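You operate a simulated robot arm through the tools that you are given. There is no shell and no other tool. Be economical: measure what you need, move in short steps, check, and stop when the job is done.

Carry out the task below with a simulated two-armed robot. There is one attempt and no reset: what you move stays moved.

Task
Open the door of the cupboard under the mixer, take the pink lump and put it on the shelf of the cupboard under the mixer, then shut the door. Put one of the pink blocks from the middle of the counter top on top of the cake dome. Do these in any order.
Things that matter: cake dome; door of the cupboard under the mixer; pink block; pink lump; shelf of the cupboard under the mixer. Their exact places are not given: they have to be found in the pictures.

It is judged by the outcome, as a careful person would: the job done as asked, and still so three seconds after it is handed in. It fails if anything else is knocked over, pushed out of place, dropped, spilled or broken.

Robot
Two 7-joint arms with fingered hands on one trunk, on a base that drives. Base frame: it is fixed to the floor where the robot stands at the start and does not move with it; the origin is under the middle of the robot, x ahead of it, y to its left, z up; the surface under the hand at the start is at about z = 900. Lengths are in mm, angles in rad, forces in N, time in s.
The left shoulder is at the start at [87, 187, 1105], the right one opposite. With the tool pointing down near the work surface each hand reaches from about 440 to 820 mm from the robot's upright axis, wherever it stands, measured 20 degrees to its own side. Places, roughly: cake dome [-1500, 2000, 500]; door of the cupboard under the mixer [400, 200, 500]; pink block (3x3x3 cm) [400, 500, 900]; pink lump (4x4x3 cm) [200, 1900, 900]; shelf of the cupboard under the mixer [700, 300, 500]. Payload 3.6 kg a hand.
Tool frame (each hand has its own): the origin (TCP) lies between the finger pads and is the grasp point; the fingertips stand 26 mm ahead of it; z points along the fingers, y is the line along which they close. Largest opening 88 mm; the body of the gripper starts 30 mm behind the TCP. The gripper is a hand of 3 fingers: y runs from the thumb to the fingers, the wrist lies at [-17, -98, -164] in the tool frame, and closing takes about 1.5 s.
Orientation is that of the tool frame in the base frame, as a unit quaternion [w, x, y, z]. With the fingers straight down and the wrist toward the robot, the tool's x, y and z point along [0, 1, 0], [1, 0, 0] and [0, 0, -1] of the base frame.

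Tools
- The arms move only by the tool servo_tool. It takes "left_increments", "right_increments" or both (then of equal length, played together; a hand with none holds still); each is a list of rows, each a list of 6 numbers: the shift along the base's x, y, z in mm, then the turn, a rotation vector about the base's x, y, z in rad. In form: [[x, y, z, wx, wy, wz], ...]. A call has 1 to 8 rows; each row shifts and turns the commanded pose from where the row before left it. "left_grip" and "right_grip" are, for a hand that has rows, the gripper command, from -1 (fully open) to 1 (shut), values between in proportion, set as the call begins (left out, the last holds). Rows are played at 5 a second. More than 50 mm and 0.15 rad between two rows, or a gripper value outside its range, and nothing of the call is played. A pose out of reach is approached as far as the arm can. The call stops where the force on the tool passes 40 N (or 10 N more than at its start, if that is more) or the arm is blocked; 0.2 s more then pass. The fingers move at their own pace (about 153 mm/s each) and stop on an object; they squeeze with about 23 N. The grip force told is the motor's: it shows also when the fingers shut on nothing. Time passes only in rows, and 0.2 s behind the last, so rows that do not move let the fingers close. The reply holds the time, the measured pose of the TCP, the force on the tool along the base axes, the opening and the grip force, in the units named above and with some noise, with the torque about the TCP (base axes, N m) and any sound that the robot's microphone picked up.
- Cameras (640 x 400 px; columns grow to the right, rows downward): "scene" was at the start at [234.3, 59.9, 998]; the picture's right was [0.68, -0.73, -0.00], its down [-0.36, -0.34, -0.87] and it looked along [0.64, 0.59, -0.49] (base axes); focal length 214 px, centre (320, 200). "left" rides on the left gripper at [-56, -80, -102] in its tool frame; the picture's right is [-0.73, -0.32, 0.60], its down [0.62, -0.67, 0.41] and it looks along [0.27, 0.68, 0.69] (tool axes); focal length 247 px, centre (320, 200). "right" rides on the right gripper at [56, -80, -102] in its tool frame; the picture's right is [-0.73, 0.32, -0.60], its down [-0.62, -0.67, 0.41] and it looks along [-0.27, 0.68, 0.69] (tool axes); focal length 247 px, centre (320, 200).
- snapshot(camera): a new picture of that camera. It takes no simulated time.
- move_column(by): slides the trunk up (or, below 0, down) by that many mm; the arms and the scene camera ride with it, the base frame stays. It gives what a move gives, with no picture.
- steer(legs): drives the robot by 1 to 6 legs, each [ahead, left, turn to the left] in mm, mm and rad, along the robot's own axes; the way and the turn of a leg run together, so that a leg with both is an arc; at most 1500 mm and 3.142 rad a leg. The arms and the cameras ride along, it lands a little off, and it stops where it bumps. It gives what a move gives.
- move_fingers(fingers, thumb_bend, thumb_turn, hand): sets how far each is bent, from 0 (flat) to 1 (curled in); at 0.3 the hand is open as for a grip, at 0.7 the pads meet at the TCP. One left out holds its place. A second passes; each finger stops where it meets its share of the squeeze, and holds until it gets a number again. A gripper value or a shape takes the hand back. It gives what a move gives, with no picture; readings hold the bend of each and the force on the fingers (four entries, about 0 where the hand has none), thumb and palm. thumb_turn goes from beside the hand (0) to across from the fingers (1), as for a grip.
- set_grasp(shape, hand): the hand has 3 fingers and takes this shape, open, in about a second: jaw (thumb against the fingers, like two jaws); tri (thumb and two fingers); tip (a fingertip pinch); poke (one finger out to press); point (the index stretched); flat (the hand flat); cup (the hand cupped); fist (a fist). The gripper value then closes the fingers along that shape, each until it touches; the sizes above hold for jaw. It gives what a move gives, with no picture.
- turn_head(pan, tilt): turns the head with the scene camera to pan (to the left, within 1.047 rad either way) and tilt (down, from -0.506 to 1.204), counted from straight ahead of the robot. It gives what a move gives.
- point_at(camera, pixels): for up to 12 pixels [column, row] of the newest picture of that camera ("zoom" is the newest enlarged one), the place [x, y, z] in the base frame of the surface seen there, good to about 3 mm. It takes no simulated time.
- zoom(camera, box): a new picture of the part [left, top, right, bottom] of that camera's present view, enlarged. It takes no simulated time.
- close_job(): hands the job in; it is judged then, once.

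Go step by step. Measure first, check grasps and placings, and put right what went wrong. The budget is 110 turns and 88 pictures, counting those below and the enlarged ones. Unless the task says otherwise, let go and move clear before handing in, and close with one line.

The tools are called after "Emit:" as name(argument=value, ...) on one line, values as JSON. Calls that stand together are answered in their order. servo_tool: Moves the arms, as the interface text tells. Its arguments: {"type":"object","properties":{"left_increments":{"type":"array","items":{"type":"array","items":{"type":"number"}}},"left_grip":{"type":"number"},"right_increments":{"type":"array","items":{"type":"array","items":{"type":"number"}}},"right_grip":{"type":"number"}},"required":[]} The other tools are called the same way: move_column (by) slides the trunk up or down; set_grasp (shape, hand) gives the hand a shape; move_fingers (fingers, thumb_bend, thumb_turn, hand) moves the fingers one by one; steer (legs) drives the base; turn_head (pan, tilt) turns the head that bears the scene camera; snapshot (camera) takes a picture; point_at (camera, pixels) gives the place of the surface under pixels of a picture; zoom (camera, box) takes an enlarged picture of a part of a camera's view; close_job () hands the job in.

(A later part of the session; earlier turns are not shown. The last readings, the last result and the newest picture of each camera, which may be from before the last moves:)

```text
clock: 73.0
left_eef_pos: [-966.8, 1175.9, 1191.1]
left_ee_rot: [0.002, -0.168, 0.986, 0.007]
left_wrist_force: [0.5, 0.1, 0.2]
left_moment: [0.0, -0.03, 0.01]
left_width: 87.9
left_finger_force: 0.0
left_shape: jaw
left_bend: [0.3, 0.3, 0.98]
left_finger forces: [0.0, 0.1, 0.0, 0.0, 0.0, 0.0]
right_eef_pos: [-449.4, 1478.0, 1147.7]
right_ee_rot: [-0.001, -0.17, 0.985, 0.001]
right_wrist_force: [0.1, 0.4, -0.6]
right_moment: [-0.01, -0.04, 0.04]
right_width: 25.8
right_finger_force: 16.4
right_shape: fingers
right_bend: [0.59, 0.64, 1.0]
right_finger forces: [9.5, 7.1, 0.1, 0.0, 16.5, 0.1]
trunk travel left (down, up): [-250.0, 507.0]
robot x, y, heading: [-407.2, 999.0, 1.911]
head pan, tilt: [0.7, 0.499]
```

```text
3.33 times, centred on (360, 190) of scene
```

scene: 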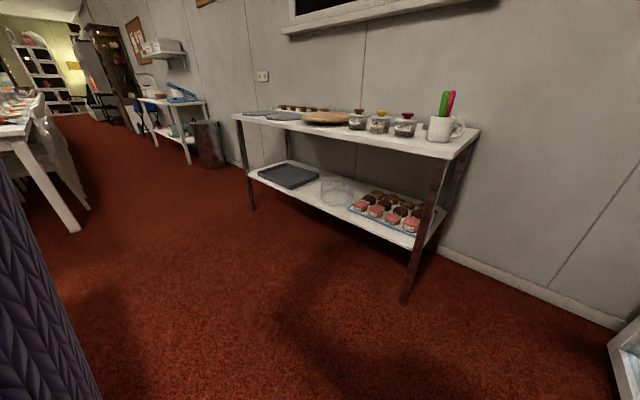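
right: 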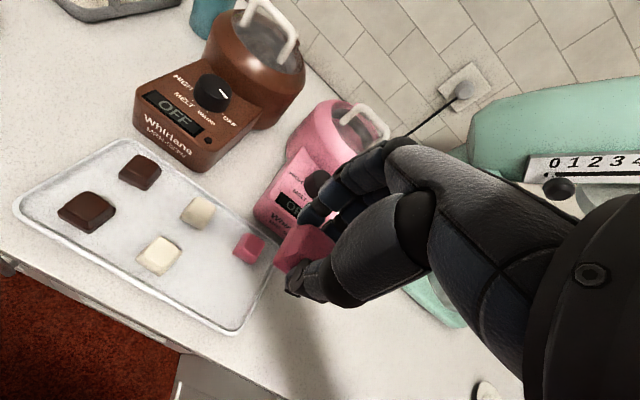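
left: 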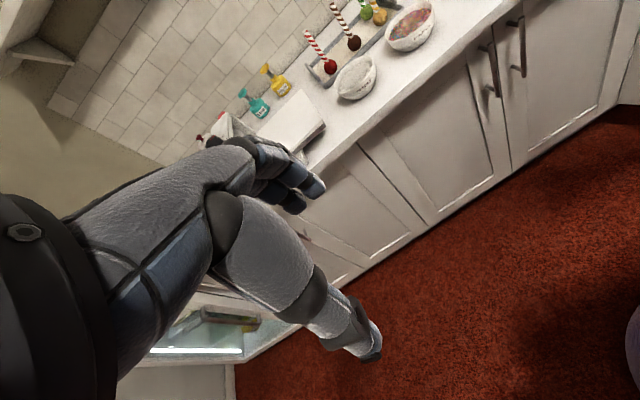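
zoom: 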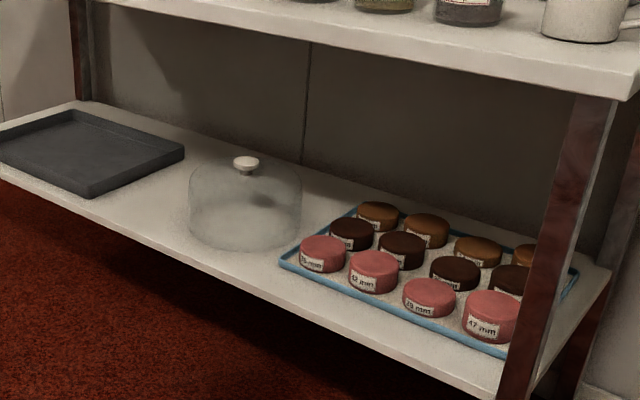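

The knob top is about z 488, centre ≈ (-1531,1908), roughly 160 mm behind the stand's front edge, with the upper tier's underside ~770. I'll drive up to a standoff in front of it.

Emit:
steer(legs=[[430, 0, 0], [0, 880, 0], [0, 0, -0.03]])

Emit:
turn_head(pan=-0.1, tilt=0.6)

Emit:
snapshot(camera="scene")

```text
clock: 80.2
left_eef_pos: [-1930.7, 1306.9, 1189.7]
left_ee_rot: [0.002, -0.15, 0.989, 0.007]
left_wrist_force: [0.6, -0.2, 0.1]
left_moment: [-0.02, -0.01, -0.04]
left_width: 87.6
left_finger_force: 0.2
left_shape: jaw
left_bend: [0.3, 0.3, 0.98]
left_finger forces: [0.0, 0.0, 0.0, 0.1, 0.1, 0.0]
right_eef_pos: [-1402.7, 1591.7, 1149.6]
right_ee_rot: [-0.001, -0.153, 0.988, 0.0]
right_wrist_force: [-0.1, 0.2, -0.8]
right_moment: [0.03, 0.0, -0.01]
right_width: 26.2
right_finger_force: 16.5
right_shape: fingers
right_bend: [0.59, 0.64, 1.0]
right_finger forces: [9.6, 7.0, 0.0, 0.0, 16.5, 0.0]
trunk travel left (down, up): [-250.0, 507.0]
robot x, y, heading: [-1379.5, 1108.3, 1.88]
head pan, tilt: [0.7, 0.499]
```

```text
clock: 81.3
left_eef_pos: [-1930.4, 1306.3, 1190.8]
left_ee_rot: [0.002, -0.15, 0.989, 0.006]
left_wrist_force: [-0.6, -1.0, 0.5]
left_moment: [0.05, 0.01, -0.01]
left_width: 88.1
left_finger_force: 0.1
left_shape: jaw
left_bend: [0.3, 0.3, 0.98]
left_finger forces: [0.0, 0.1, 0.0, 0.1, 0.0, 0.0]
right_eef_pos: [-1403.2, 1591.3, 1147.6]
right_ee_rot: [0.0, -0.153, 0.988, 0.001]
right_wrist_force: [-0.2, 0.6, 0.5]
right_moment: [0.03, -0.01, 0.03]
right_width: 26.1
right_finger_force: 16.7
right_shape: fingers
right_bend: [0.59, 0.64, 1.0]
right_finger forces: [9.5, 7.0, 0.0, 0.0, 16.5, 0.1]
trunk travel left (down, up): [-250.0, 507.0]
robot x, y, heading: [-1379.8, 1108.5, 1.877]
head pan, tilt: [-0.099, 0.6]
```

```text
43 pictures are left
```

scene: 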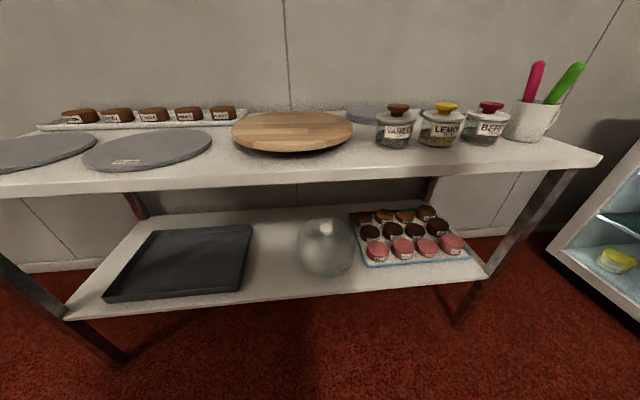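

Good frontal view; the knob shows at (327,228). I'll measure it and lower the trunk fully.

Emit:
point_at(camera="scene", pixels=[[327, 228], [327, 224], [327, 232], [322, 228], [332, 228], [327, 238], [350, 183], [350, 175], [400, 165], [327, 278], [330, 295], [355, 245]])

Emit:
move_column(by=-250)

Emit:
zoom(camera="scene", box=[240, 80, 440, 300])

Emit:
snapshot(camera="scene")

```text
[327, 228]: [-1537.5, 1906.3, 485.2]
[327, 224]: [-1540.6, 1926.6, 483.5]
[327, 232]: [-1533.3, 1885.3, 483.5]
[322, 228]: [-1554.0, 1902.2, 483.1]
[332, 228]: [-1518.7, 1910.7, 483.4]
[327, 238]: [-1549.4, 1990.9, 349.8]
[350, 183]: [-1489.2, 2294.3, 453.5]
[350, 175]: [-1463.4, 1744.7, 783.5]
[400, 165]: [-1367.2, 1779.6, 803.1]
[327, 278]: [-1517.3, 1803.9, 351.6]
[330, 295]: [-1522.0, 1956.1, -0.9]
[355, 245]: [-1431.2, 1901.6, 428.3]
```

```text
clock: 83.9
left_eef_pos: [-1957.5, 1385.0, 890.5]
left_ee_rot: [0.019, -0.147, 0.984, -0.094]
left_wrist_force: [0.5, -0.8, -0.4]
left_moment: [0.0, 0.02, 0.01]
left_width: 88.0
left_finger_force: 0.0
left_shape: jaw
left_bend: [0.3, 0.3, 0.98]
left_finger forces: [0.1, 0.0, 0.0, 0.1, 0.0, 0.1]
right_eef_pos: [-1404.0, 1589.8, 898.9]
right_ee_rot: [0.0, -0.154, 0.988, 0.002]
right_wrist_force: [-0.6, 0.4, -0.2]
right_moment: [0.02, 0.0, -0.01]
right_width: 26.0
right_finger_force: 16.7
right_shape: fingers
right_bend: [0.59, 0.64, 1.0]
right_finger forces: [9.4, 7.2, 0.1, 0.1, 16.5, 0.0]
trunk travel left (down, up): [0.0, 757.0]
robot x, y, heading: [-1378.3, 1105.2, 1.874]
head pan, tilt: [-0.099, 0.6]
```

```text
1.82 times, centred on (340, 190) of scene
```

zoom: 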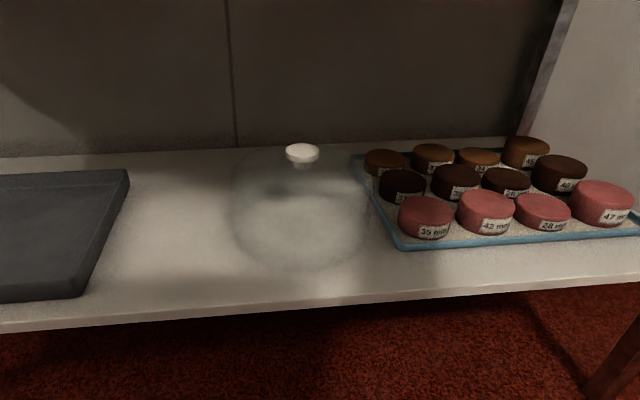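

```text
41 pictures are left
```

scene: 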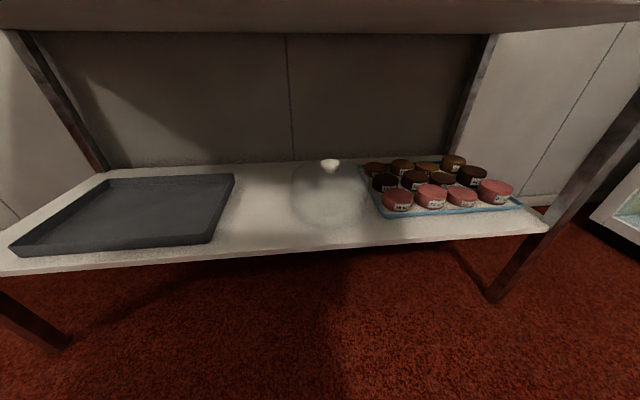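

Knob centre (-1537,1906), top z 485, ~46 mm wide. I'll lower the right hand in front of the stand to z≈560 and check the arm's posture before going under the upper tier.

Emit:
point_at(camera="scene", pixels=[[320, 15], [320, 27], [200, 20], [450, 20]])

Emit:
servo_tool(right_increments=[[-3, 9, -42, 0, 0, 0], [-3, 9, -42, 0, 0, 0], [-3, 9, -42, 0, 0, 0], [-3, 9, -42, 0, 0, 0], [-3, 9, -42, 0, 0, 0], [-3, 9, -42, 0, 0, 0], [-3, 9, -42, 0, 0, 0], [-3, 9, -42, 0, 0, 0]])

Emit:
snapshot(camera="scene")

Emit:
snapshot(camera="right")

```text
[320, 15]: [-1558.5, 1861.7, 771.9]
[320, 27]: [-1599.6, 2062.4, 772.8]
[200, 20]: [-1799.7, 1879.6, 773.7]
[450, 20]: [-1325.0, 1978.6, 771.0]
```

```text
clock: 85.7
left_eef_pos: [-1957.4, 1386.0, 889.0]
left_ee_rot: [0.018, -0.146, 0.985, -0.093]
left_wrist_force: [-0.1, 0.0, 0.9]
left_moment: [0.01, 0.02, 0.02]
left_width: 88.0
left_finger_force: 0.1
left_shape: jaw
left_bend: [0.3, 0.3, 0.98]
left_finger forces: [0.1, 0.0, 0.0, 0.0, 0.0, 0.1]
right_eef_pos: [-1427.2, 1662.4, 562.9]
right_ee_rot: [0.0, -0.154, 0.988, 0.002]
right_wrist_force: [-0.1, 0.0, 0.1]
right_moment: [0.03, 0.01, 0.0]
right_width: 25.7
right_finger_force: 16.3
right_shape: fingers
right_bend: [0.59, 0.64, 1.0]
right_finger forces: [9.1, 7.2, 0.1, 0.0, 16.3, 0.0]
trunk travel left (down, up): [0.0, 757.0]
robot x, y, heading: [-1375.6, 1110.1, 1.88]
head pan, tilt: [-0.099, 0.6]
```

```text
40 pictures are left
```

scene: 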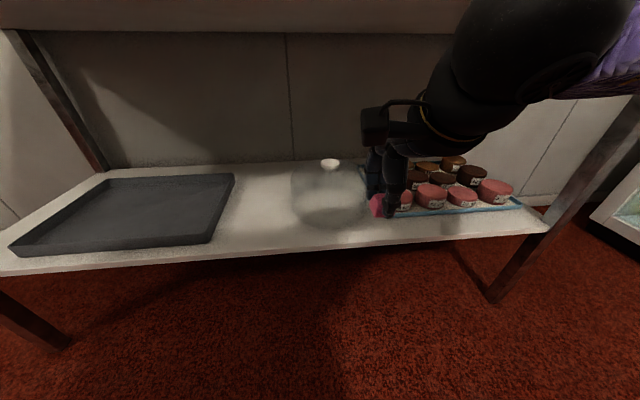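

```text
39 pictures are left
```

right: 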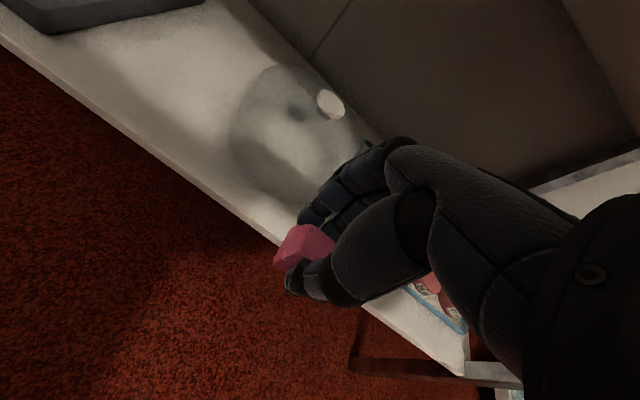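

The forearm comes in from the right at about wrist height. I'll measure the top heights of the hand and forearm against the 772 underside.

Emit:
point_at(camera="scene", pixels=[[480, 20], [520, 5], [580, 5], [440, 75], [375, 115], [400, 102], [610, 60], [560, 50], [460, 50], [376, 207], [372, 198]])

```text
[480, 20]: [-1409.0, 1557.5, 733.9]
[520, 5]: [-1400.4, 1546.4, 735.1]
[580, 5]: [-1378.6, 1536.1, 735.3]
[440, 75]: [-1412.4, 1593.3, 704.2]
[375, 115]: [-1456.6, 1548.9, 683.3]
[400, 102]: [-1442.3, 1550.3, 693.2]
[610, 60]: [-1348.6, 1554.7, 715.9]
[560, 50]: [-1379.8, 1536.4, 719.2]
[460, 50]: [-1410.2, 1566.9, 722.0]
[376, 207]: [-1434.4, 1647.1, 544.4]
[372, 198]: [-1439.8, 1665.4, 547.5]
```

Wrist ball top will be ~730 at placing height, below 772, so insertion works. I need the block's exact offset in the grip; zooming.

Emit:
zoom(camera="scene", box=[350, 160, 420, 230])

Emit:
point_at(camera="right", pixels=[[300, 235], [285, 250], [276, 262], [300, 257], [325, 240], [312, 228], [290, 232], [297, 226]])

```text
5.71 times, centred on (385, 195) of scene
```

zoom: 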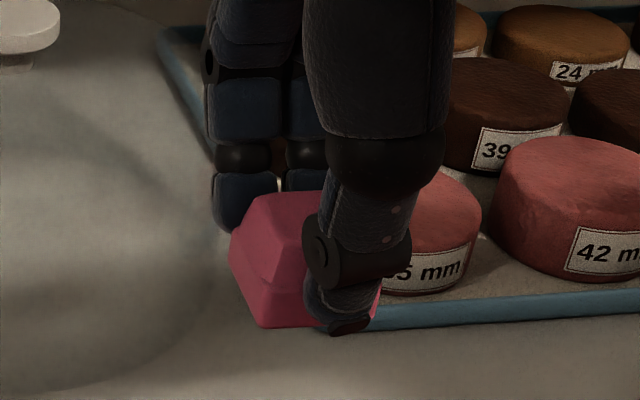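

```text
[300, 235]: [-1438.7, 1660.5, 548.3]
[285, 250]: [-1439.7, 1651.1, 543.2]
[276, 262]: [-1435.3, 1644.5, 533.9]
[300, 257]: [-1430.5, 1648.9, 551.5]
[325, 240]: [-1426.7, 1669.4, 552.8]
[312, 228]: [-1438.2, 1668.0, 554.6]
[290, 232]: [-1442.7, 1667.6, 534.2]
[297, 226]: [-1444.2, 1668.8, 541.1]
```

The block is held level. I'll measure its corners in this zoom.

Emit:
point_at(camera="zoom", pixels=[[267, 320], [234, 265], [232, 240], [262, 292], [374, 312], [376, 300], [300, 318], [280, 200], [250, 205]])

```text
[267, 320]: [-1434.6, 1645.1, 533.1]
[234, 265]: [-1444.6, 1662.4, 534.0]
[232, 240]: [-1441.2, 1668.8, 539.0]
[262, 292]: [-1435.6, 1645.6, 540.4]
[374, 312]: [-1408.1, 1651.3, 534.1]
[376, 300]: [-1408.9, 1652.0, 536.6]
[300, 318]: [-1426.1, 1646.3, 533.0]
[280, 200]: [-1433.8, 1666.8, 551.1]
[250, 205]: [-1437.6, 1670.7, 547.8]
```

Block centre ≈ TCP, its bottom 30 mm below TCP. I'll lower to TCP z≈527, then drive 170 mm forward under the tier.

Emit:
servo_tool(right_increments=[[-10, -3, -12, 0, 0, 0], [-10, -3, -12, 0, 0, 0], [-9, -3, -12, 0, 0, 0]])

Emit:
steer(legs=[[170, 0, 0]])

Emit:
snapshot(camera="scene")

```text
clock: 86.5
left_eef_pos: [-1959.0, 1385.5, 889.7]
left_ee_rot: [0.019, -0.147, 0.985, -0.093]
left_wrist_force: [0.9, 0.5, -0.4]
left_moment: [-0.01, 0.01, 0.02]
left_width: 88.2
left_finger_force: 0.1
left_shape: jaw
left_bend: [0.3, 0.3, 0.98]
left_finger forces: [0.1, 0.0, 0.0, 0.1, 0.1, 0.0]
right_eef_pos: [-1456.1, 1655.4, 525.4]
right_ee_rot: [0.0, -0.153, 0.988, 0.0]
right_wrist_force: [-0.1, 0.0, 0.0]
right_moment: [0.0, -0.02, -0.02]
right_width: 25.7
right_finger_force: 16.5
right_shape: fingers
right_bend: [0.59, 0.64, 1.0]
right_finger forces: [9.0, 7.2, 0.1, 0.0, 16.3, 0.0]
trunk travel left (down, up): [0.0, 757.0]
robot x, y, heading: [-1380.9, 1106.9, 1.876]
head pan, tilt: [-0.099, 0.6]
```

```text
clock: 88.0
left_eef_pos: [-2010.2, 1546.5, 890.0]
left_ee_rot: [0.017, -0.148, 0.984, -0.093]
left_wrist_force: [-1.2, 0.0, 0.4]
left_moment: [-0.02, -0.02, 0.0]
left_width: 87.7
left_finger_force: 0.1
left_shape: jaw
left_bend: [0.3, 0.3, 0.98]
left_finger forces: [0.0, 0.0, 0.0, 0.0, 0.0, 0.0]
right_eef_pos: [-1509.7, 1816.3, 525.4]
right_ee_rot: [-0.001, -0.155, 0.988, 0.0]
right_wrist_force: [0.1, 0.9, -0.6]
right_moment: [0.01, -0.03, 0.0]
right_width: 25.4
right_finger_force: 16.4
right_shape: fingers
right_bend: [0.59, 0.64, 1.0]
right_finger forces: [9.0, 7.2, 0.0, 0.1, 16.3, 0.0]
trunk travel left (down, up): [0.0, 757.0]
robot x, y, heading: [-1429.3, 1269.9, 1.88]
head pan, tilt: [-0.099, 0.6]
```

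```text
37 pictures are left
```

scene: 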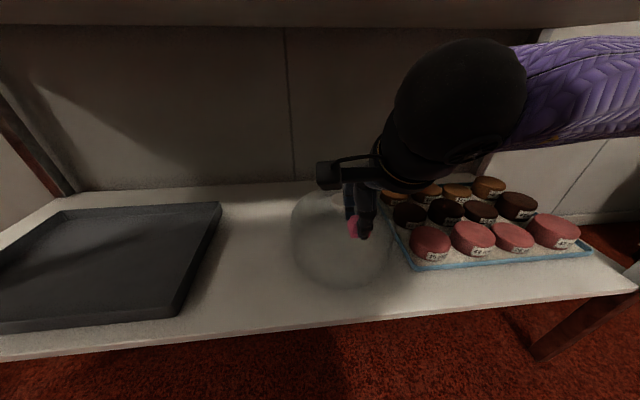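

All clear so far; the hand is in line. I'll move the remaining (-27,+90) to be over the knob and check.

Emit:
servo_tool(right_increments=[[-9, 30, 0.5, 0, 0, 0], [-9, 30, 0.5, 0, 0, 0], [-9, 29, 0, 0, 0, 0]])

Emit:
zoom(camera="scene", box=[270, 120, 420, 270])

Emit:
snapshot(camera="right")

```text
clock: 88.8
left_eef_pos: [-2002.1, 1553.5, 890.3]
left_ee_rot: [0.015, -0.147, 0.984, -0.097]
left_wrist_force: [0.1, -0.4, -0.1]
left_moment: [0.06, -0.01, 0.0]
left_width: 87.9
left_finger_force: 0.0
left_shape: jaw
left_bend: [0.3, 0.3, 0.98]
left_finger forces: [0.1, 0.1, 0.1, 0.1, 0.0, 0.1]
right_eef_pos: [-1528.7, 1907.0, 518.0]
right_ee_rot: [-0.004, -0.153, 0.988, -0.008]
right_wrist_force: [1.1, -0.4, 7.5]
right_moment: [-0.03, -0.01, 0.0]
right_width: 25.8
right_finger_force: 17.6
right_shape: fingers
right_bend: [0.59, 0.64, 1.0]
right_finger forces: [9.1, 7.3, 0.0, 0.0, 18.1, 0.0]
trunk travel left (down, up): [0.0, 757.0]
robot x, y, heading: [-1427.1, 1269.6, 1.873]
head pan, tilt: [-0.099, 0.6]
```

```text
2.67 times, centred on (345, 195) of scene
```

zoom: 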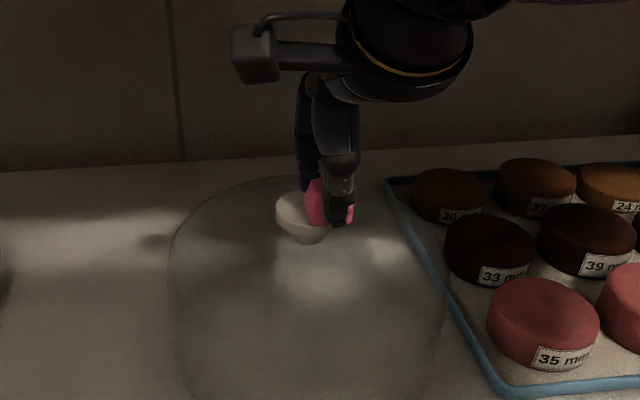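

```text
35 pictures are left
```

right: 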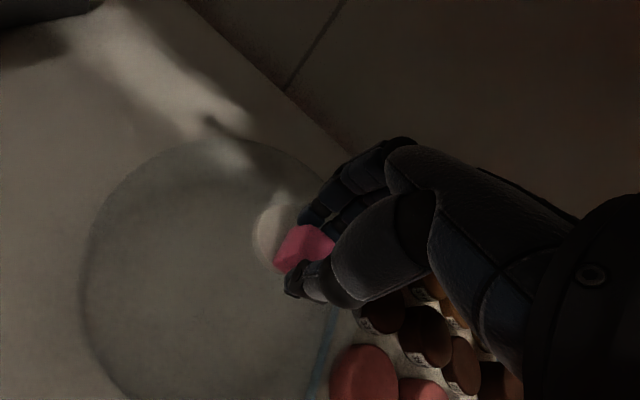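

The block is touching the knob about 10 mm right of centre (knob at (305,213), block (330,205) in the zoom). I'll lift 8 mm, shift left ~10 mm and recheck.

Emit:
servo_tool(right_increments=[[0, 0, 8, 0, 0, 0], [-9, -3, 0, 0, 0, 0], [0, 0, 0, 0, 0, 0]])

Emit:
zoom(camera="scene", box=[300, 150, 380, 230])

```text
clock: 89.5
left_eef_pos: [-1997.9, 1552.1, 895.2]
left_ee_rot: [0.012, -0.148, 0.984, -0.094]
left_wrist_force: [-0.5, -0.7, -0.5]
left_moment: [0.01, -0.02, 0.0]
left_width: 88.1
left_finger_force: 0.1
left_shape: jaw
left_bend: [0.3, 0.3, 0.98]
left_finger forces: [0.1, 0.1, 0.0, 0.0, 0.0, 0.0]
right_eef_pos: [-1528.2, 1902.0, 522.5]
right_ee_rot: [-0.004, -0.147, 0.989, -0.01]
right_wrist_force: [-0.7, 0.0, -0.3]
right_moment: [-0.04, -0.06, -0.01]
right_width: 25.5
right_finger_force: 17.2
right_shape: fingers
right_bend: [0.59, 0.64, 1.0]
right_finger forces: [9.2, 7.7, 0.0, 0.1, 16.9, 0.0]
trunk travel left (down, up): [0.0, 757.0]
robot x, y, heading: [-1428.8, 1269.2, 1.877]
head pan, tilt: [-0.099, 0.6]
```

```text
5.00 times, centred on (340, 190) of scene
```

zoom: 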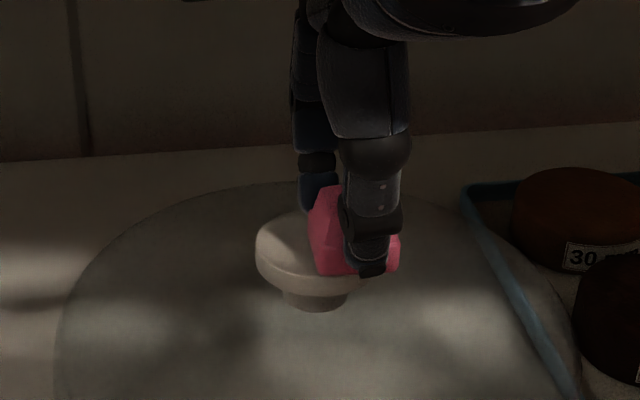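

The arm stopped short of its command and both hands shifted slightly, so the right forearm may be touching the upper tier's edge. I'll look there.

Emit:
turn_head(pan=-0.5, tilt=0.25)

Emit:
snapshot(camera="scene")

```text
clock: 90.4
left_eef_pos: [-1998.9, 1552.9, 895.8]
left_ee_rot: [0.012, -0.146, 0.985, -0.095]
left_wrist_force: [-0.7, -0.4, -0.9]
left_moment: [0.01, -0.02, 0.0]
left_width: 87.4
left_finger_force: 0.0
left_shape: jaw
left_bend: [0.3, 0.3, 0.98]
left_finger forces: [0.1, 0.1, 0.1, 0.1, 0.0, 0.0]
right_eef_pos: [-1528.9, 1901.8, 521.2]
right_ee_rot: [-0.003, -0.148, 0.989, -0.011]
right_wrist_force: [-0.9, 0.1, 0.2]
right_moment: [0.03, 0.02, 0.04]
right_width: 25.6
right_finger_force: 17.1
right_shape: fingers
right_bend: [0.59, 0.64, 1.0]
right_finger forces: [9.1, 7.7, 0.0, 0.0, 16.9, 0.0]
trunk travel left (down, up): [0.0, 757.0]
robot x, y, heading: [-1430.3, 1269.6, 1.873]
head pan, tilt: [-0.499, 0.25]
```

```text
33 pictures are left
```

scene: 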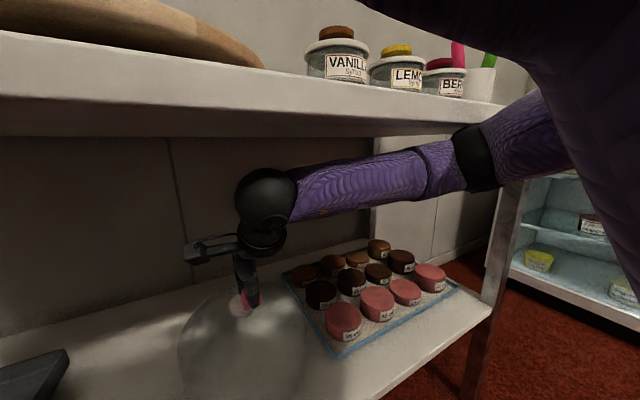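

The elbow/upper arm is crowding the upper tier's front edge. I'll back the base 120 mm so the arm can extend more, which pulls the elbow away from the shelf.

Emit:
steer(legs=[[-120, 0, 0]])

Emit:
snapshot(camera="scene")

```text
clock: 91.7
left_eef_pos: [-1973.1, 1432.6, 889.4]
left_ee_rot: [0.019, -0.148, 0.984, -0.094]
left_wrist_force: [0.4, -0.2, -1.2]
left_moment: [0.04, 0.02, 0.0]
left_width: 87.9
left_finger_force: 0.0
left_shape: jaw
left_bend: [0.3, 0.3, 0.98]
left_finger forces: [0.0, 0.0, 0.0, 0.0, 0.0, 0.0]
right_eef_pos: [-1508.4, 1787.8, 534.4]
right_ee_rot: [0.0, -0.155, 0.988, 0.001]
right_wrist_force: [0.2, 1.1, -0.7]
right_moment: [-0.03, -0.02, 0.02]
right_width: 25.6
right_finger_force: 16.7
right_shape: fingers
right_bend: [0.59, 0.64, 1.0]
right_finger forces: [9.2, 7.6, 0.1, 0.1, 16.8, 0.1]
trunk travel left (down, up): [0.0, 757.0]
robot x, y, heading: [-1393.8, 1156.6, 1.882]
head pan, tilt: [-0.499, 0.25]
```

```text
32 pictures are left
```

scene: 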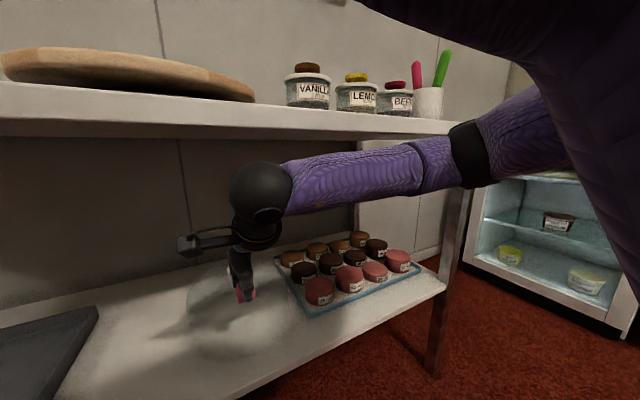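

Contact is relieved (TCP level at z 534). Now extending the arm (-28,+118) to the knob.

Emit:
servo_tool(right_increments=[[-7.1, 29.5, -1.5, 0, 0, 0], [-7.1, 29.5, -1.5, 0, 0, 0], [-7.1, 29.5, -1.5, 0, 0, 0], [-7.2, 29.5, -1.5, 0, 0, 0]])

Emit:
snapshot(camera="scene")

```text
clock: 92.7
left_eef_pos: [-1973.4, 1432.2, 889.2]
left_ee_rot: [0.017, -0.149, 0.984, -0.094]
left_wrist_force: [0.3, -0.8, 0.3]
left_moment: [0.01, -0.03, -0.01]
left_width: 88.0
left_finger_force: 0.1
left_shape: jaw
left_bend: [0.3, 0.3, 0.98]
left_finger forces: [0.0, 0.0, 0.0, 0.0, 0.0, 0.0]
right_eef_pos: [-1536.9, 1907.4, 526.9]
right_ee_rot: [-0.001, -0.156, 0.988, 0.0]
right_wrist_force: [1.1, 0.6, -0.2]
right_moment: [-0.01, 0.04, -0.03]
right_width: 25.7
right_finger_force: 16.8
right_shape: fingers
right_bend: [0.59, 0.64, 1.0]
right_finger forces: [9.2, 7.7, 0.1, 0.0, 16.8, 0.1]
trunk travel left (down, up): [0.0, 757.0]
robot x, y, heading: [-1396.1, 1153.8, 1.882]
head pan, tilt: [-0.499, 0.25]
```

```text
31 pictures are left
```

scene: 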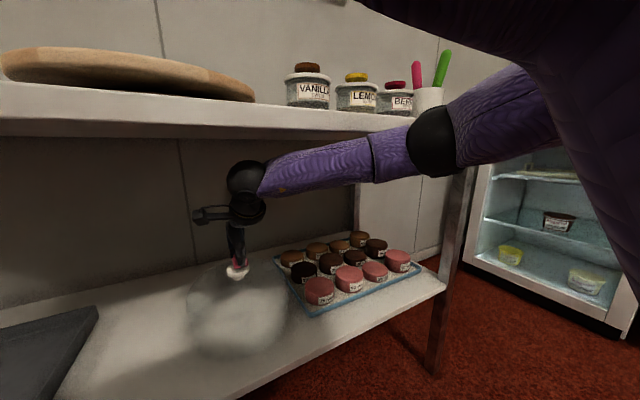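

Now the hand is exactly on target with no contact. A zoom to check the block over the knob.

Emit:
zoom(camera="scene", box=[195, 220, 285, 300])

Emit:
zoom(camera="right", box=[220, 170, 380, 310])

```text
5.00 times, centred on (240, 260) of scene
```

zoom: 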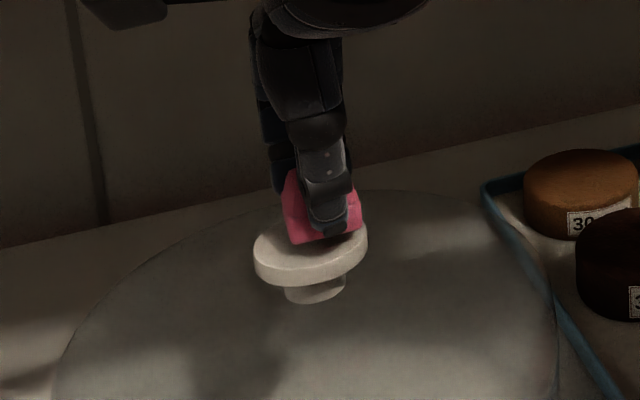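

```text
2.86 times, centred on (300, 240) of right
```

zoom: 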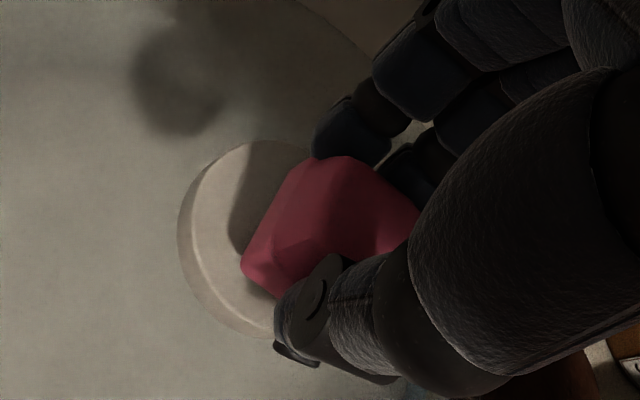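

Nearly centred; I'll measure the knob rim and block corners in the right zoom for the fine offset.

Emit:
point_at(camera="zoom", pixels=[[200, 200], [200, 245], [235, 310], [265, 150], [250, 180], [220, 250], [250, 265], [275, 285], [345, 165], [300, 160]])

Emit:
zoom(camera="scene", box=[195, 220, 285, 300])

Emit:
point_at(camera="zoom", pixels=[[262, 245], [362, 248], [310, 262], [300, 262], [330, 260], [293, 240], [360, 230], [288, 195], [275, 228]])

```text
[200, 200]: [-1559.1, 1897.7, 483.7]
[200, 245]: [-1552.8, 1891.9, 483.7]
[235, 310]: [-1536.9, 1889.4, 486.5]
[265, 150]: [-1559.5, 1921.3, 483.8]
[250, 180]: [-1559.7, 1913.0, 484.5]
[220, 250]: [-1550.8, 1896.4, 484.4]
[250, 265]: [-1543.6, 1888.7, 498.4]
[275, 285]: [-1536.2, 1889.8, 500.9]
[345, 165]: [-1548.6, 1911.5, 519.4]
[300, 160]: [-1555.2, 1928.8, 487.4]
```

```text
5.00 times, centred on (240, 260) of scene
```

zoom: 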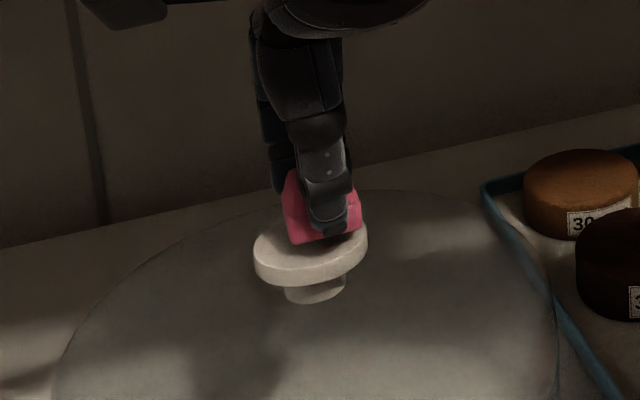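

```text
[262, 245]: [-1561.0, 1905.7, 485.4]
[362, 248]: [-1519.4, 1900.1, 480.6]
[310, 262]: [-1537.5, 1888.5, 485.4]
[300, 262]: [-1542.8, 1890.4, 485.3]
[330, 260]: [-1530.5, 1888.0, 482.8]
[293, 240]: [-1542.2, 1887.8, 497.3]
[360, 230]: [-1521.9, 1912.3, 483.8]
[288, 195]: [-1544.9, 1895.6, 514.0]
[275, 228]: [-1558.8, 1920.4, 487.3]
```

Knob centre fits (-1540,1909), block centre ≈ (-1536,1905), bottom 12 mm above. I'll shift (-4,+4) and lower until it touches.

Emit:
servo_tool(right_increments=[[-4, 4, -4, 0, 0, 0], [0, 0, -4, 0, 0, 0], [0, 0, -2, 0, 0, 0], [0, 0, -2, 0, 0, 0]])

Emit:
zoom(camera="scene", box=[195, 220, 285, 300])

```text
clock: 93.7
left_eef_pos: [-1972.6, 1432.2, 890.3]
left_ee_rot: [0.017, -0.148, 0.985, -0.092]
left_wrist_force: [0.0, -0.4, 1.0]
left_moment: [-0.02, 0.04, 0.02]
left_width: 88.0
left_finger_force: 0.0
left_shape: jaw
left_bend: [0.3, 0.3, 0.98]
left_finger forces: [0.0, 0.1, 0.0, 0.0, 0.1, 0.0]
right_eef_pos: [-1540.6, 1911.0, 517.8]
right_ee_rot: [-0.001, -0.155, 0.988, 0.002]
right_wrist_force: [1.3, -1.3, 7.7]
right_moment: [-0.06, -0.04, -0.03]
right_width: 25.9
right_finger_force: 17.5
right_shape: fingers
right_bend: [0.59, 0.64, 1.0]
right_finger forces: [8.8, 7.7, 0.0, 0.1, 17.7, 0.0]
trunk travel left (down, up): [0.0, 757.0]
robot x, y, heading: [-1395.8, 1155.6, 1.879]
head pan, tilt: [-0.499, 0.25]
```

```text
5.00 times, centred on (240, 260) of scene
```

zoom: 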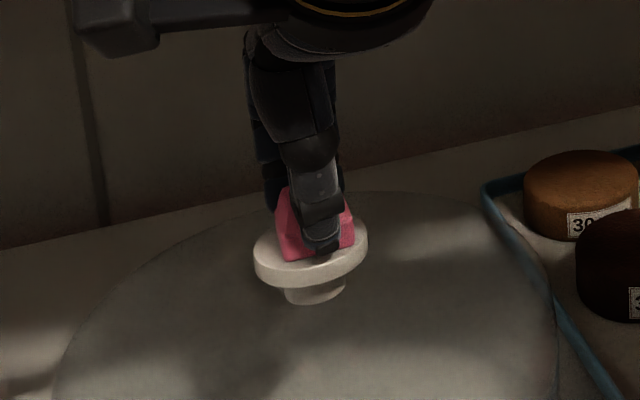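

Block rests on the knob (7.7 N), well centred. Opening the fingers slightly and symmetrically.

Emit:
servo_tool(right_increments=[[0, 0, 1, 0, 0, 0], [0, 0, 0, 0, 0, 0]])

Emit:
move_fingers(hand="right", fingers=0.44, thumb_bend=0.52)

Emit:
zoom(camera="scene", box=[195, 220, 285, 300])

```text
clock: 94.3
left_eef_pos: [-1973.3, 1431.8, 890.6]
left_ee_rot: [0.019, -0.149, 0.984, -0.094]
left_wrist_force: [-0.3, 0.2, 0.8]
left_moment: [0.03, 0.02, 0.0]
left_width: 87.9
left_finger_force: 0.1
left_shape: jaw
left_bend: [0.3, 0.3, 0.98]
left_finger forces: [0.0, 0.1, 0.0, 0.0, 0.0, 0.0]
right_eef_pos: [-1540.7, 1910.3, 519.6]
right_ee_rot: [-0.001, -0.154, 0.988, 0.002]
right_wrist_force: [0.6, -0.8, 6.4]
right_moment: [-0.05, -0.03, -0.01]
right_width: 25.5
right_finger_force: 17.3
right_shape: fingers
right_bend: [0.59, 0.64, 1.0]
right_finger forces: [9.2, 7.9, 0.0, 0.0, 17.3, 0.0]
trunk travel left (down, up): [0.0, 757.0]
robot x, y, heading: [-1394.5, 1158.1, 1.879]
head pan, tilt: [-0.499, 0.25]
```

```text
clock: 95.3
left_eef_pos: [-1974.4, 1432.1, 889.2]
left_ee_rot: [0.018, -0.148, 0.984, -0.093]
left_wrist_force: [-0.3, 0.0, 0.1]
left_moment: [0.01, -0.01, 0.0]
left_width: 88.0
left_finger_force: 0.0
left_shape: jaw
left_bend: [0.3, 0.3, 0.98]
left_finger forces: [0.0, 0.0, 0.1, 0.0, 0.0, 0.1]
right_eef_pos: [-1540.0, 1911.2, 516.7]
right_ee_rot: [0.0, -0.154, 0.988, 0.001]
right_wrist_force: [0.4, 0.7, -0.2]
right_moment: [0.01, 0.0, 0.02]
right_width: 49.1
right_finger_force: 0.0
right_shape: fingers
right_bend: [0.44, 0.52, 1.0]
right_finger forces: [0.1, 0.1, 0.0, 0.1, 0.1, 0.0]
trunk travel left (down, up): [0.0, 757.0]
robot x, y, heading: [-1393.7, 1156.2, 1.885]
head pan, tilt: [-0.499, 0.25]
```

```text
5.00 times, centred on (240, 260) of scene
```

zoom: 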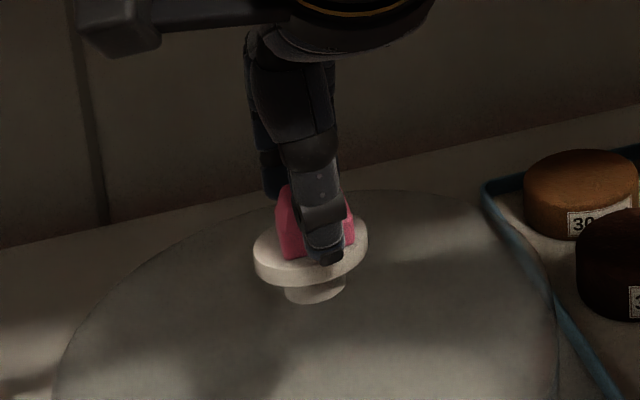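

Released, and the block stands on the knob. Raising straight up 32 mm (still below the tier), then pulling back.

Emit:
servo_tool(right_increments=[[0, 0, 6, 0, 0, 0], [0, 0, 7, 0, 0, 0], [0, 0, 7, 0, 0, 0], [0, 0, 7, 0, 0, 0], [0, 0, 6, 0, 0, 0]])

Emit:
zoom(camera="scene", box=[160, 140, 320, 300])

```text
clock: 96.5
left_eef_pos: [-1974.4, 1433.6, 887.8]
left_ee_rot: [0.019, -0.149, 0.984, -0.095]
left_wrist_force: [1.2, -0.1, 0.2]
left_moment: [-0.01, -0.01, -0.01]
left_width: 87.8
left_finger_force: 0.0
left_shape: jaw
left_bend: [0.3, 0.3, 0.98]
left_finger forces: [0.0, 0.0, 0.0, 0.0, 0.0, 0.0]
right_eef_pos: [-1541.0, 1903.8, 535.9]
right_ee_rot: [0.003, -0.158, 0.987, -0.01]
right_wrist_force: [-0.2, 0.2, 0.0]
right_moment: [-0.02, 0.05, 0.01]
right_width: 48.7
right_finger_force: 0.1
right_shape: fingers
right_bend: [0.44, 0.52, 1.0]
right_finger forces: [0.0, 0.1, 0.1, 0.0, 0.0, 0.0]
trunk travel left (down, up): [0.0, 757.0]
robot x, y, heading: [-1392.9, 1153.8, 1.878]
head pan, tilt: [-0.499, 0.25]
```

```text
2.50 times, centred on (240, 220) of scene
```

zoom: 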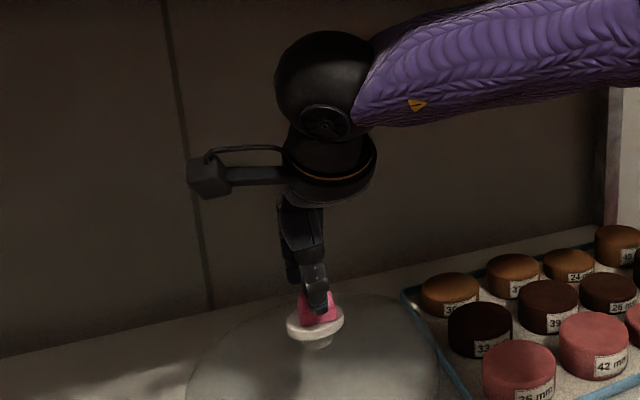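

The elbow again limits the rise (z 536), fingertips about level with the block top. I'll open fingers fully, ease down slightly, and slide sideways off instead.

Emit:
move_fingers(hand="right", fingers=0.3, thumb_bend=0.32)

Emit:
servo_tool(right_increments=[[0, 0, -6, 0, 0, 0], [0, 0, -6, 0, 0, 0]])

Emit:
zoom(camera="scene", box=[195, 220, 285, 300])

```text
clock: 97.5
left_eef_pos: [-1973.0, 1434.8, 888.9]
left_ee_rot: [0.019, -0.148, 0.984, -0.094]
left_wrist_force: [-0.3, -0.5, -0.3]
left_moment: [0.01, 0.01, 0.0]
left_width: 88.0
left_finger_force: 0.1
left_shape: jaw
left_bend: [0.3, 0.3, 0.98]
left_finger forces: [0.1, 0.0, 0.0, 0.1, 0.0, 0.0]
right_eef_pos: [-1540.6, 1904.1, 534.8]
right_ee_rot: [0.005, -0.157, 0.988, -0.012]
right_wrist_force: [0.3, 0.0, 0.8]
right_moment: [0.0, -0.02, 0.0]
right_width: 85.9
right_finger_force: 0.0
right_shape: fingers
right_bend: [0.3, 0.32, 0.98]
right_finger forces: [0.0, 0.1, 0.0, 0.0, 0.0, 0.0]
trunk travel left (down, up): [0.0, 757.0]
robot x, y, heading: [-1393.9, 1156.6, 1.883]
head pan, tilt: [-0.499, 0.25]
```

```text
clock: 98.1
left_eef_pos: [-1973.5, 1432.5, 888.0]
left_ee_rot: [0.018, -0.148, 0.984, -0.093]
left_wrist_force: [-0.1, -0.5, 0.5]
left_moment: [-0.01, 0.01, 0.03]
left_width: 87.8
left_finger_force: 0.0
left_shape: jaw
left_bend: [0.3, 0.3, 0.98]
left_finger forces: [0.0, 0.0, 0.0, 0.1, 0.1, 0.0]
right_eef_pos: [-1537.8, 1908.1, 533.9]
right_ee_rot: [0.002, -0.155, 0.988, -0.003]
right_wrist_force: [0.1, 0.0, 0.6]
right_moment: [0.0, 0.01, -0.01]
right_width: 86.0
right_finger_force: 0.0
right_shape: fingers
right_bend: [0.3, 0.32, 0.98]
right_finger forces: [0.0, 0.0, 0.1, 0.0, 0.0, 0.0]
trunk travel left (down, up): [0.0, 757.0]
robot x, y, heading: [-1394.7, 1154.5, 1.882]
head pan, tilt: [-0.499, 0.25]
```

```text
5.00 times, centred on (240, 260) of scene
```

zoom: 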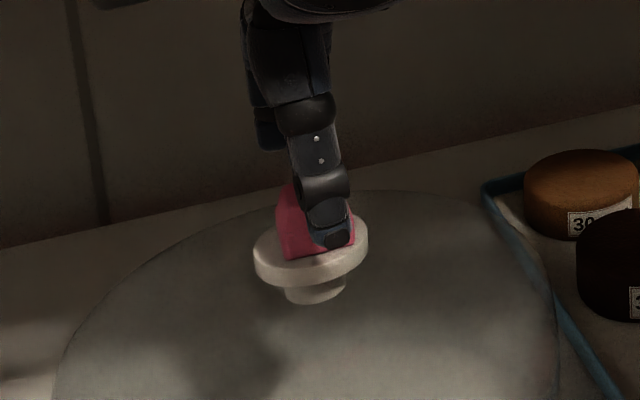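

Both sides are clear of the block. Sliding the hand left 80 mm along the shelf direction.

Emit:
servo_tool(right_increments=[[-19, -6, 0, 0, 0, 0], [-19, -6, 0, 0, 0, 0], [-19, -6, 0, 0, 0, 0], [-19, -6, 0, 0, 0, 0]])

Emit:
zoom(camera="scene", box=[160, 180, 320, 300])

```text
clock: 99.1
left_eef_pos: [-1969.6, 1436.8, 890.5]
left_ee_rot: [0.015, -0.149, 0.984, -0.095]
left_wrist_force: [0.4, -0.3, -0.8]
left_moment: [-0.01, 0.01, -0.01]
left_width: 88.0
left_finger_force: 0.1
left_shape: jaw
left_bend: [0.3, 0.3, 0.98]
left_finger forces: [0.1, 0.0, 0.1, 0.1, 0.0, 0.0]
right_eef_pos: [-1607.2, 1889.7, 524.5]
right_ee_rot: [0.0, -0.15, 0.989, -0.009]
right_wrist_force: [-0.5, -0.5, -0.4]
right_moment: [-0.03, -0.02, -0.04]
right_width: 86.1
right_finger_force: 0.1
right_shape: fingers
right_bend: [0.3, 0.32, 0.98]
right_finger forces: [0.0, 0.0, 0.0, 0.1, 0.0, 0.0]
trunk travel left (down, up): [0.0, 757.0]
robot x, y, heading: [-1392.1, 1156.4, 1.879]
head pan, tilt: [-0.499, 0.25]
```

```text
3.33 times, centred on (240, 240) of scene
```

zoom: 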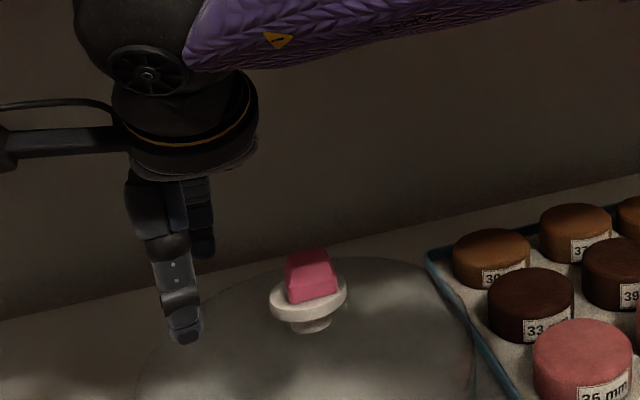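

The block sits centred on the knob and the hand is clear. Backing out 250 mm.

Emit:
steer(legs=[[-250, 0, 0]])

Emit:
move_column(by=250)

Emit:
turn_head(pan=-0.3, tilt=0.45)

Emit:
snapshot(camera="scene")

```text
clock: 100.9
left_eef_pos: [-1897.9, 1195.9, 889.8]
left_ee_rot: [0.018, -0.148, 0.984, -0.093]
left_wrist_force: [-0.5, -0.5, 0.0]
left_moment: [-0.01, -0.04, 0.0]
left_width: 87.8
left_finger_force: 0.1
left_shape: jaw
left_bend: [0.3, 0.3, 0.98]
left_finger forces: [0.0, 0.0, 0.0, 0.0, 0.0, 0.1]
right_eef_pos: [-1540.8, 1650.9, 537.6]
right_ee_rot: [0.0, -0.155, 0.988, 0.001]
right_wrist_force: [-0.1, -0.4, -0.2]
right_moment: [0.01, 0.01, 0.0]
right_width: 86.2
right_finger_force: 0.0
right_shape: fingers
right_bend: [0.3, 0.32, 0.98]
right_finger forces: [0.0, 0.0, 0.1, 0.0, 0.0, 0.0]
trunk travel left (down, up): [0.0, 757.0]
robot x, y, heading: [-1317.8, 921.1, 1.879]
head pan, tilt: [-0.499, 0.25]
```

```text
clock: 103.5
left_eef_pos: [-1898.9, 1195.9, 1139.5]
left_ee_rot: [0.018, -0.149, 0.984, -0.093]
left_wrist_force: [-0.2, -0.3, 1.0]
left_moment: [0.02, 0.02, -0.01]
left_width: 87.9
left_finger_force: 0.0
left_shape: jaw
left_bend: [0.3, 0.3, 0.98]
left_finger forces: [0.1, 0.1, 0.0, 0.0, 0.1, 0.0]
right_eef_pos: [-1539.4, 1640.3, 867.0]
right_ee_rot: [-0.01, -0.155, 0.986, 0.058]
right_wrist_force: [0.4, -0.2, 0.3]
right_moment: [0.02, -0.02, -0.01]
right_width: 86.2
right_finger_force: 0.1
right_shape: fingers
right_bend: [0.3, 0.32, 0.98]
right_finger forces: [0.0, 0.0, 0.0, 0.1, 0.0, 0.0]
trunk travel left (down, up): [-250.0, 507.0]
robot x, y, heading: [-1317.7, 920.7, 1.883]
head pan, tilt: [-0.499, 0.25]
```

```text
clock: 104.2
left_eef_pos: [-1897.9, 1194.0, 1140.7]
left_ee_rot: [0.019, -0.149, 0.984, -0.093]
left_wrist_force: [0.5, -0.2, -0.3]
left_moment: [0.0, 0.04, 0.02]
left_width: 87.6
left_finger_force: 0.1
left_shape: jaw
left_bend: [0.3, 0.3, 0.98]
left_finger forces: [0.0, 0.1, 0.1, 0.1, 0.0, 0.0]
right_eef_pos: [-1537.9, 1641.3, 867.8]
right_ee_rot: [-0.009, -0.156, 0.986, 0.059]
right_wrist_force: [-0.4, 0.0, 0.2]
right_moment: [0.0, 0.02, 0.0]
right_width: 86.4
right_finger_force: 0.1
right_shape: fingers
right_bend: [0.3, 0.32, 0.98]
right_finger forces: [0.0, 0.0, 0.1, 0.0, 0.0, 0.1]
trunk travel left (down, up): [-250.0, 507.0]
robot x, y, heading: [-1320.3, 922.3, 1.883]
head pan, tilt: [-0.3, 0.45]
```

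```text
22 pictures are left
```

scene: 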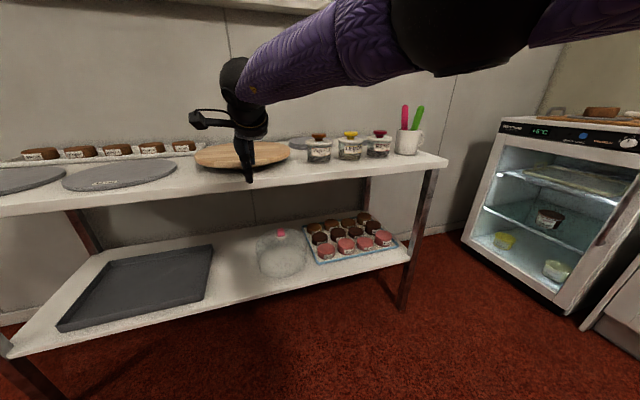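

The block stays on the dome. Next the pink lump: I'll bring both hands in and begin turning the right hand to a 45° forward-down pose with sideways closing, useful both for reaching the back of the counter and into the cupboard.

Emit:
servo_tool(right_increments=[[24, -17, 30, 0, 0, 0], [24, -17, 30, 0, 0, 0], [24, -17, 30, 0, 0, 0], [24, -17, 30, 0, 0, 0], [24, -17, 30, 0, 0, 0], [24, -17, 30, 0, 0, 0], [24, -17, 30, 0, 0, 0], [24, -17, 30, 0, 0, 0]], left_increments=[[27, 25, 0, 0, 0, 0], [27, 25, 0, 0, 0, 0], [27, 25, 0, 0, 0, 0], [27, 25, 0, 0, 0, 0], [27, 25, 0, 0, 0, 0], [27, 25, 0, 0, 0, 0], [27, 25, 0, 0, 0, 0], [27, 25, 0, 0, 0, 0]])

Emit:
servo_tool(right_increments=[[0, 0, 0, 0.0643, -0.033, 0.1235], [0, 0, 0, 0.0643, -0.033, 0.1235], [0, 0, 0, 0.0643, -0.033, 0.1235], [0, 0, 0, 0.0643, -0.033, 0.1235], [0, 0, 0, 0.0643, -0.033, 0.1235], [0, 0, 0, 0.0643, -0.033, 0.1235]], right_grip=-1)

```text
clock: 106.0
left_eef_pos: [-1916.0, 1331.9, 1124.3]
left_ee_rot: [0.021, -0.144, 0.985, -0.093]
left_wrist_force: [-0.2, 0.0, 0.3]
left_moment: [0.02, 0.01, 0.02]
left_width: 87.8
left_finger_force: 0.0
left_shape: jaw
left_bend: [0.3, 0.3, 0.98]
left_finger forces: [0.0, 0.1, 0.0, 0.0, 0.1, 0.0]
left hand out of reach, approached as far as the arm can: row 1, 2, 3, 4, 5, 6, 7, 8
right_eef_pos: [-1346.4, 1504.8, 1108.4]
right_ee_rot: [-0.009, -0.156, 0.986, 0.058]
right_wrist_force: [-0.4, -1.1, 0.3]
right_moment: [0.0, 0.0, -0.03]
right_width: 86.2
right_finger_force: 0.1
right_shape: fingers
right_bend: [0.3, 0.32, 0.98]
right_finger forces: [0.1, 0.0, 0.0, 0.1, 0.0, 0.0]
trunk travel left (down, up): [-250.0, 507.0]
robot x, y, heading: [-1320.2, 922.6, 1.877]
head pan, tilt: [-0.3, 0.45]
```

```text
clock: 107.4
left_eef_pos: [-1916.7, 1332.4, 1125.2]
left_ee_rot: [0.021, -0.143, 0.985, -0.091]
left_wrist_force: [0.5, -0.1, 0.2]
left_moment: [-0.02, -0.03, -0.01]
left_width: 87.9
left_finger_force: 0.0
left_shape: jaw
left_bend: [0.3, 0.3, 0.98]
left_finger forces: [0.0, 0.1, 0.0, 0.0, 0.0, 0.1]
right_eef_pos: [-1347.7, 1504.5, 1104.9]
right_ee_rot: [0.094, -0.504, 0.83, 0.22]
right_wrist_force: [0.6, 0.1, -0.6]
right_moment: [-0.04, -0.01, 0.01]
right_width: 87.6
right_finger_force: 0.1
right_shape: jaw
right_bend: [0.3, 0.3, 0.98]
right_finger forces: [0.0, 0.0, 0.1, 0.0, 0.1, 0.1]
trunk travel left (down, up): [-250.0, 507.0]
robot x, y, heading: [-1321.3, 920.1, 1.88]
head pan, tilt: [-0.3, 0.45]
```

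The left hand is stuck outward at its wrist limit. I'll yaw it inward while finishing the right hand's rotation.

Emit:
servo_tool(right_increments=[[0, 0, 0, 0.0643, -0.033, 0.1235], [0, 0, 0, 0.0643, -0.033, 0.1235], [0, 0, 0, 0.0643, -0.033, 0.1235], [0, 0, 0, 0.0643, -0.033, 0.1235], [0, 0, 0, 0.0643, -0.033, 0.1235], [0, 0, 0, 0.0643, -0.033, 0.1235]], left_increments=[[0, 0, 0, 0, 0, -0.14], [0, 0, 0, 0, 0, -0.14], [0, 0, 0, 0, 0, -0.14], [0, 0, 0, 0, 0, -0.14], [0, 0, 0, 0, 0, -0.14], [0, 0, 0, 0, 0, -0.14]])

```text
clock: 108.8
left_eef_pos: [-1917.5, 1331.1, 1126.1]
left_ee_rot: [-0.021, 0.267, 0.959, -0.091]
left_wrist_force: [0.6, 0.8, -0.4]
left_moment: [-0.03, 0.02, 0.01]
left_width: 87.9
left_finger_force: 0.1
left_shape: jaw
left_bend: [0.3, 0.3, 0.98]
left_finger forces: [0.0, 0.1, 0.0, 0.1, 0.0, 0.0]
right_eef_pos: [-1375.7, 1463.3, 1088.6]
right_ee_rot: [-0.169, 0.73, -0.569, -0.339]
right_wrist_force: [0.9, 1.2, 0.3]
right_moment: [-0.01, 0.01, -0.01]
right_width: 88.1
right_finger_force: 0.1
right_shape: jaw
right_bend: [0.3, 0.3, 0.98]
right_finger forces: [0.0, 0.0, 0.0, 0.0, 0.1, 0.0]
right hand out of reach, approached as far as the arm can: row 3, 4, 5, 6
trunk travel left (down, up): [-250.0, 507.0]
robot x, y, heading: [-1319.3, 920.8, 1.878]
head pan, tilt: [-0.3, 0.45]
```

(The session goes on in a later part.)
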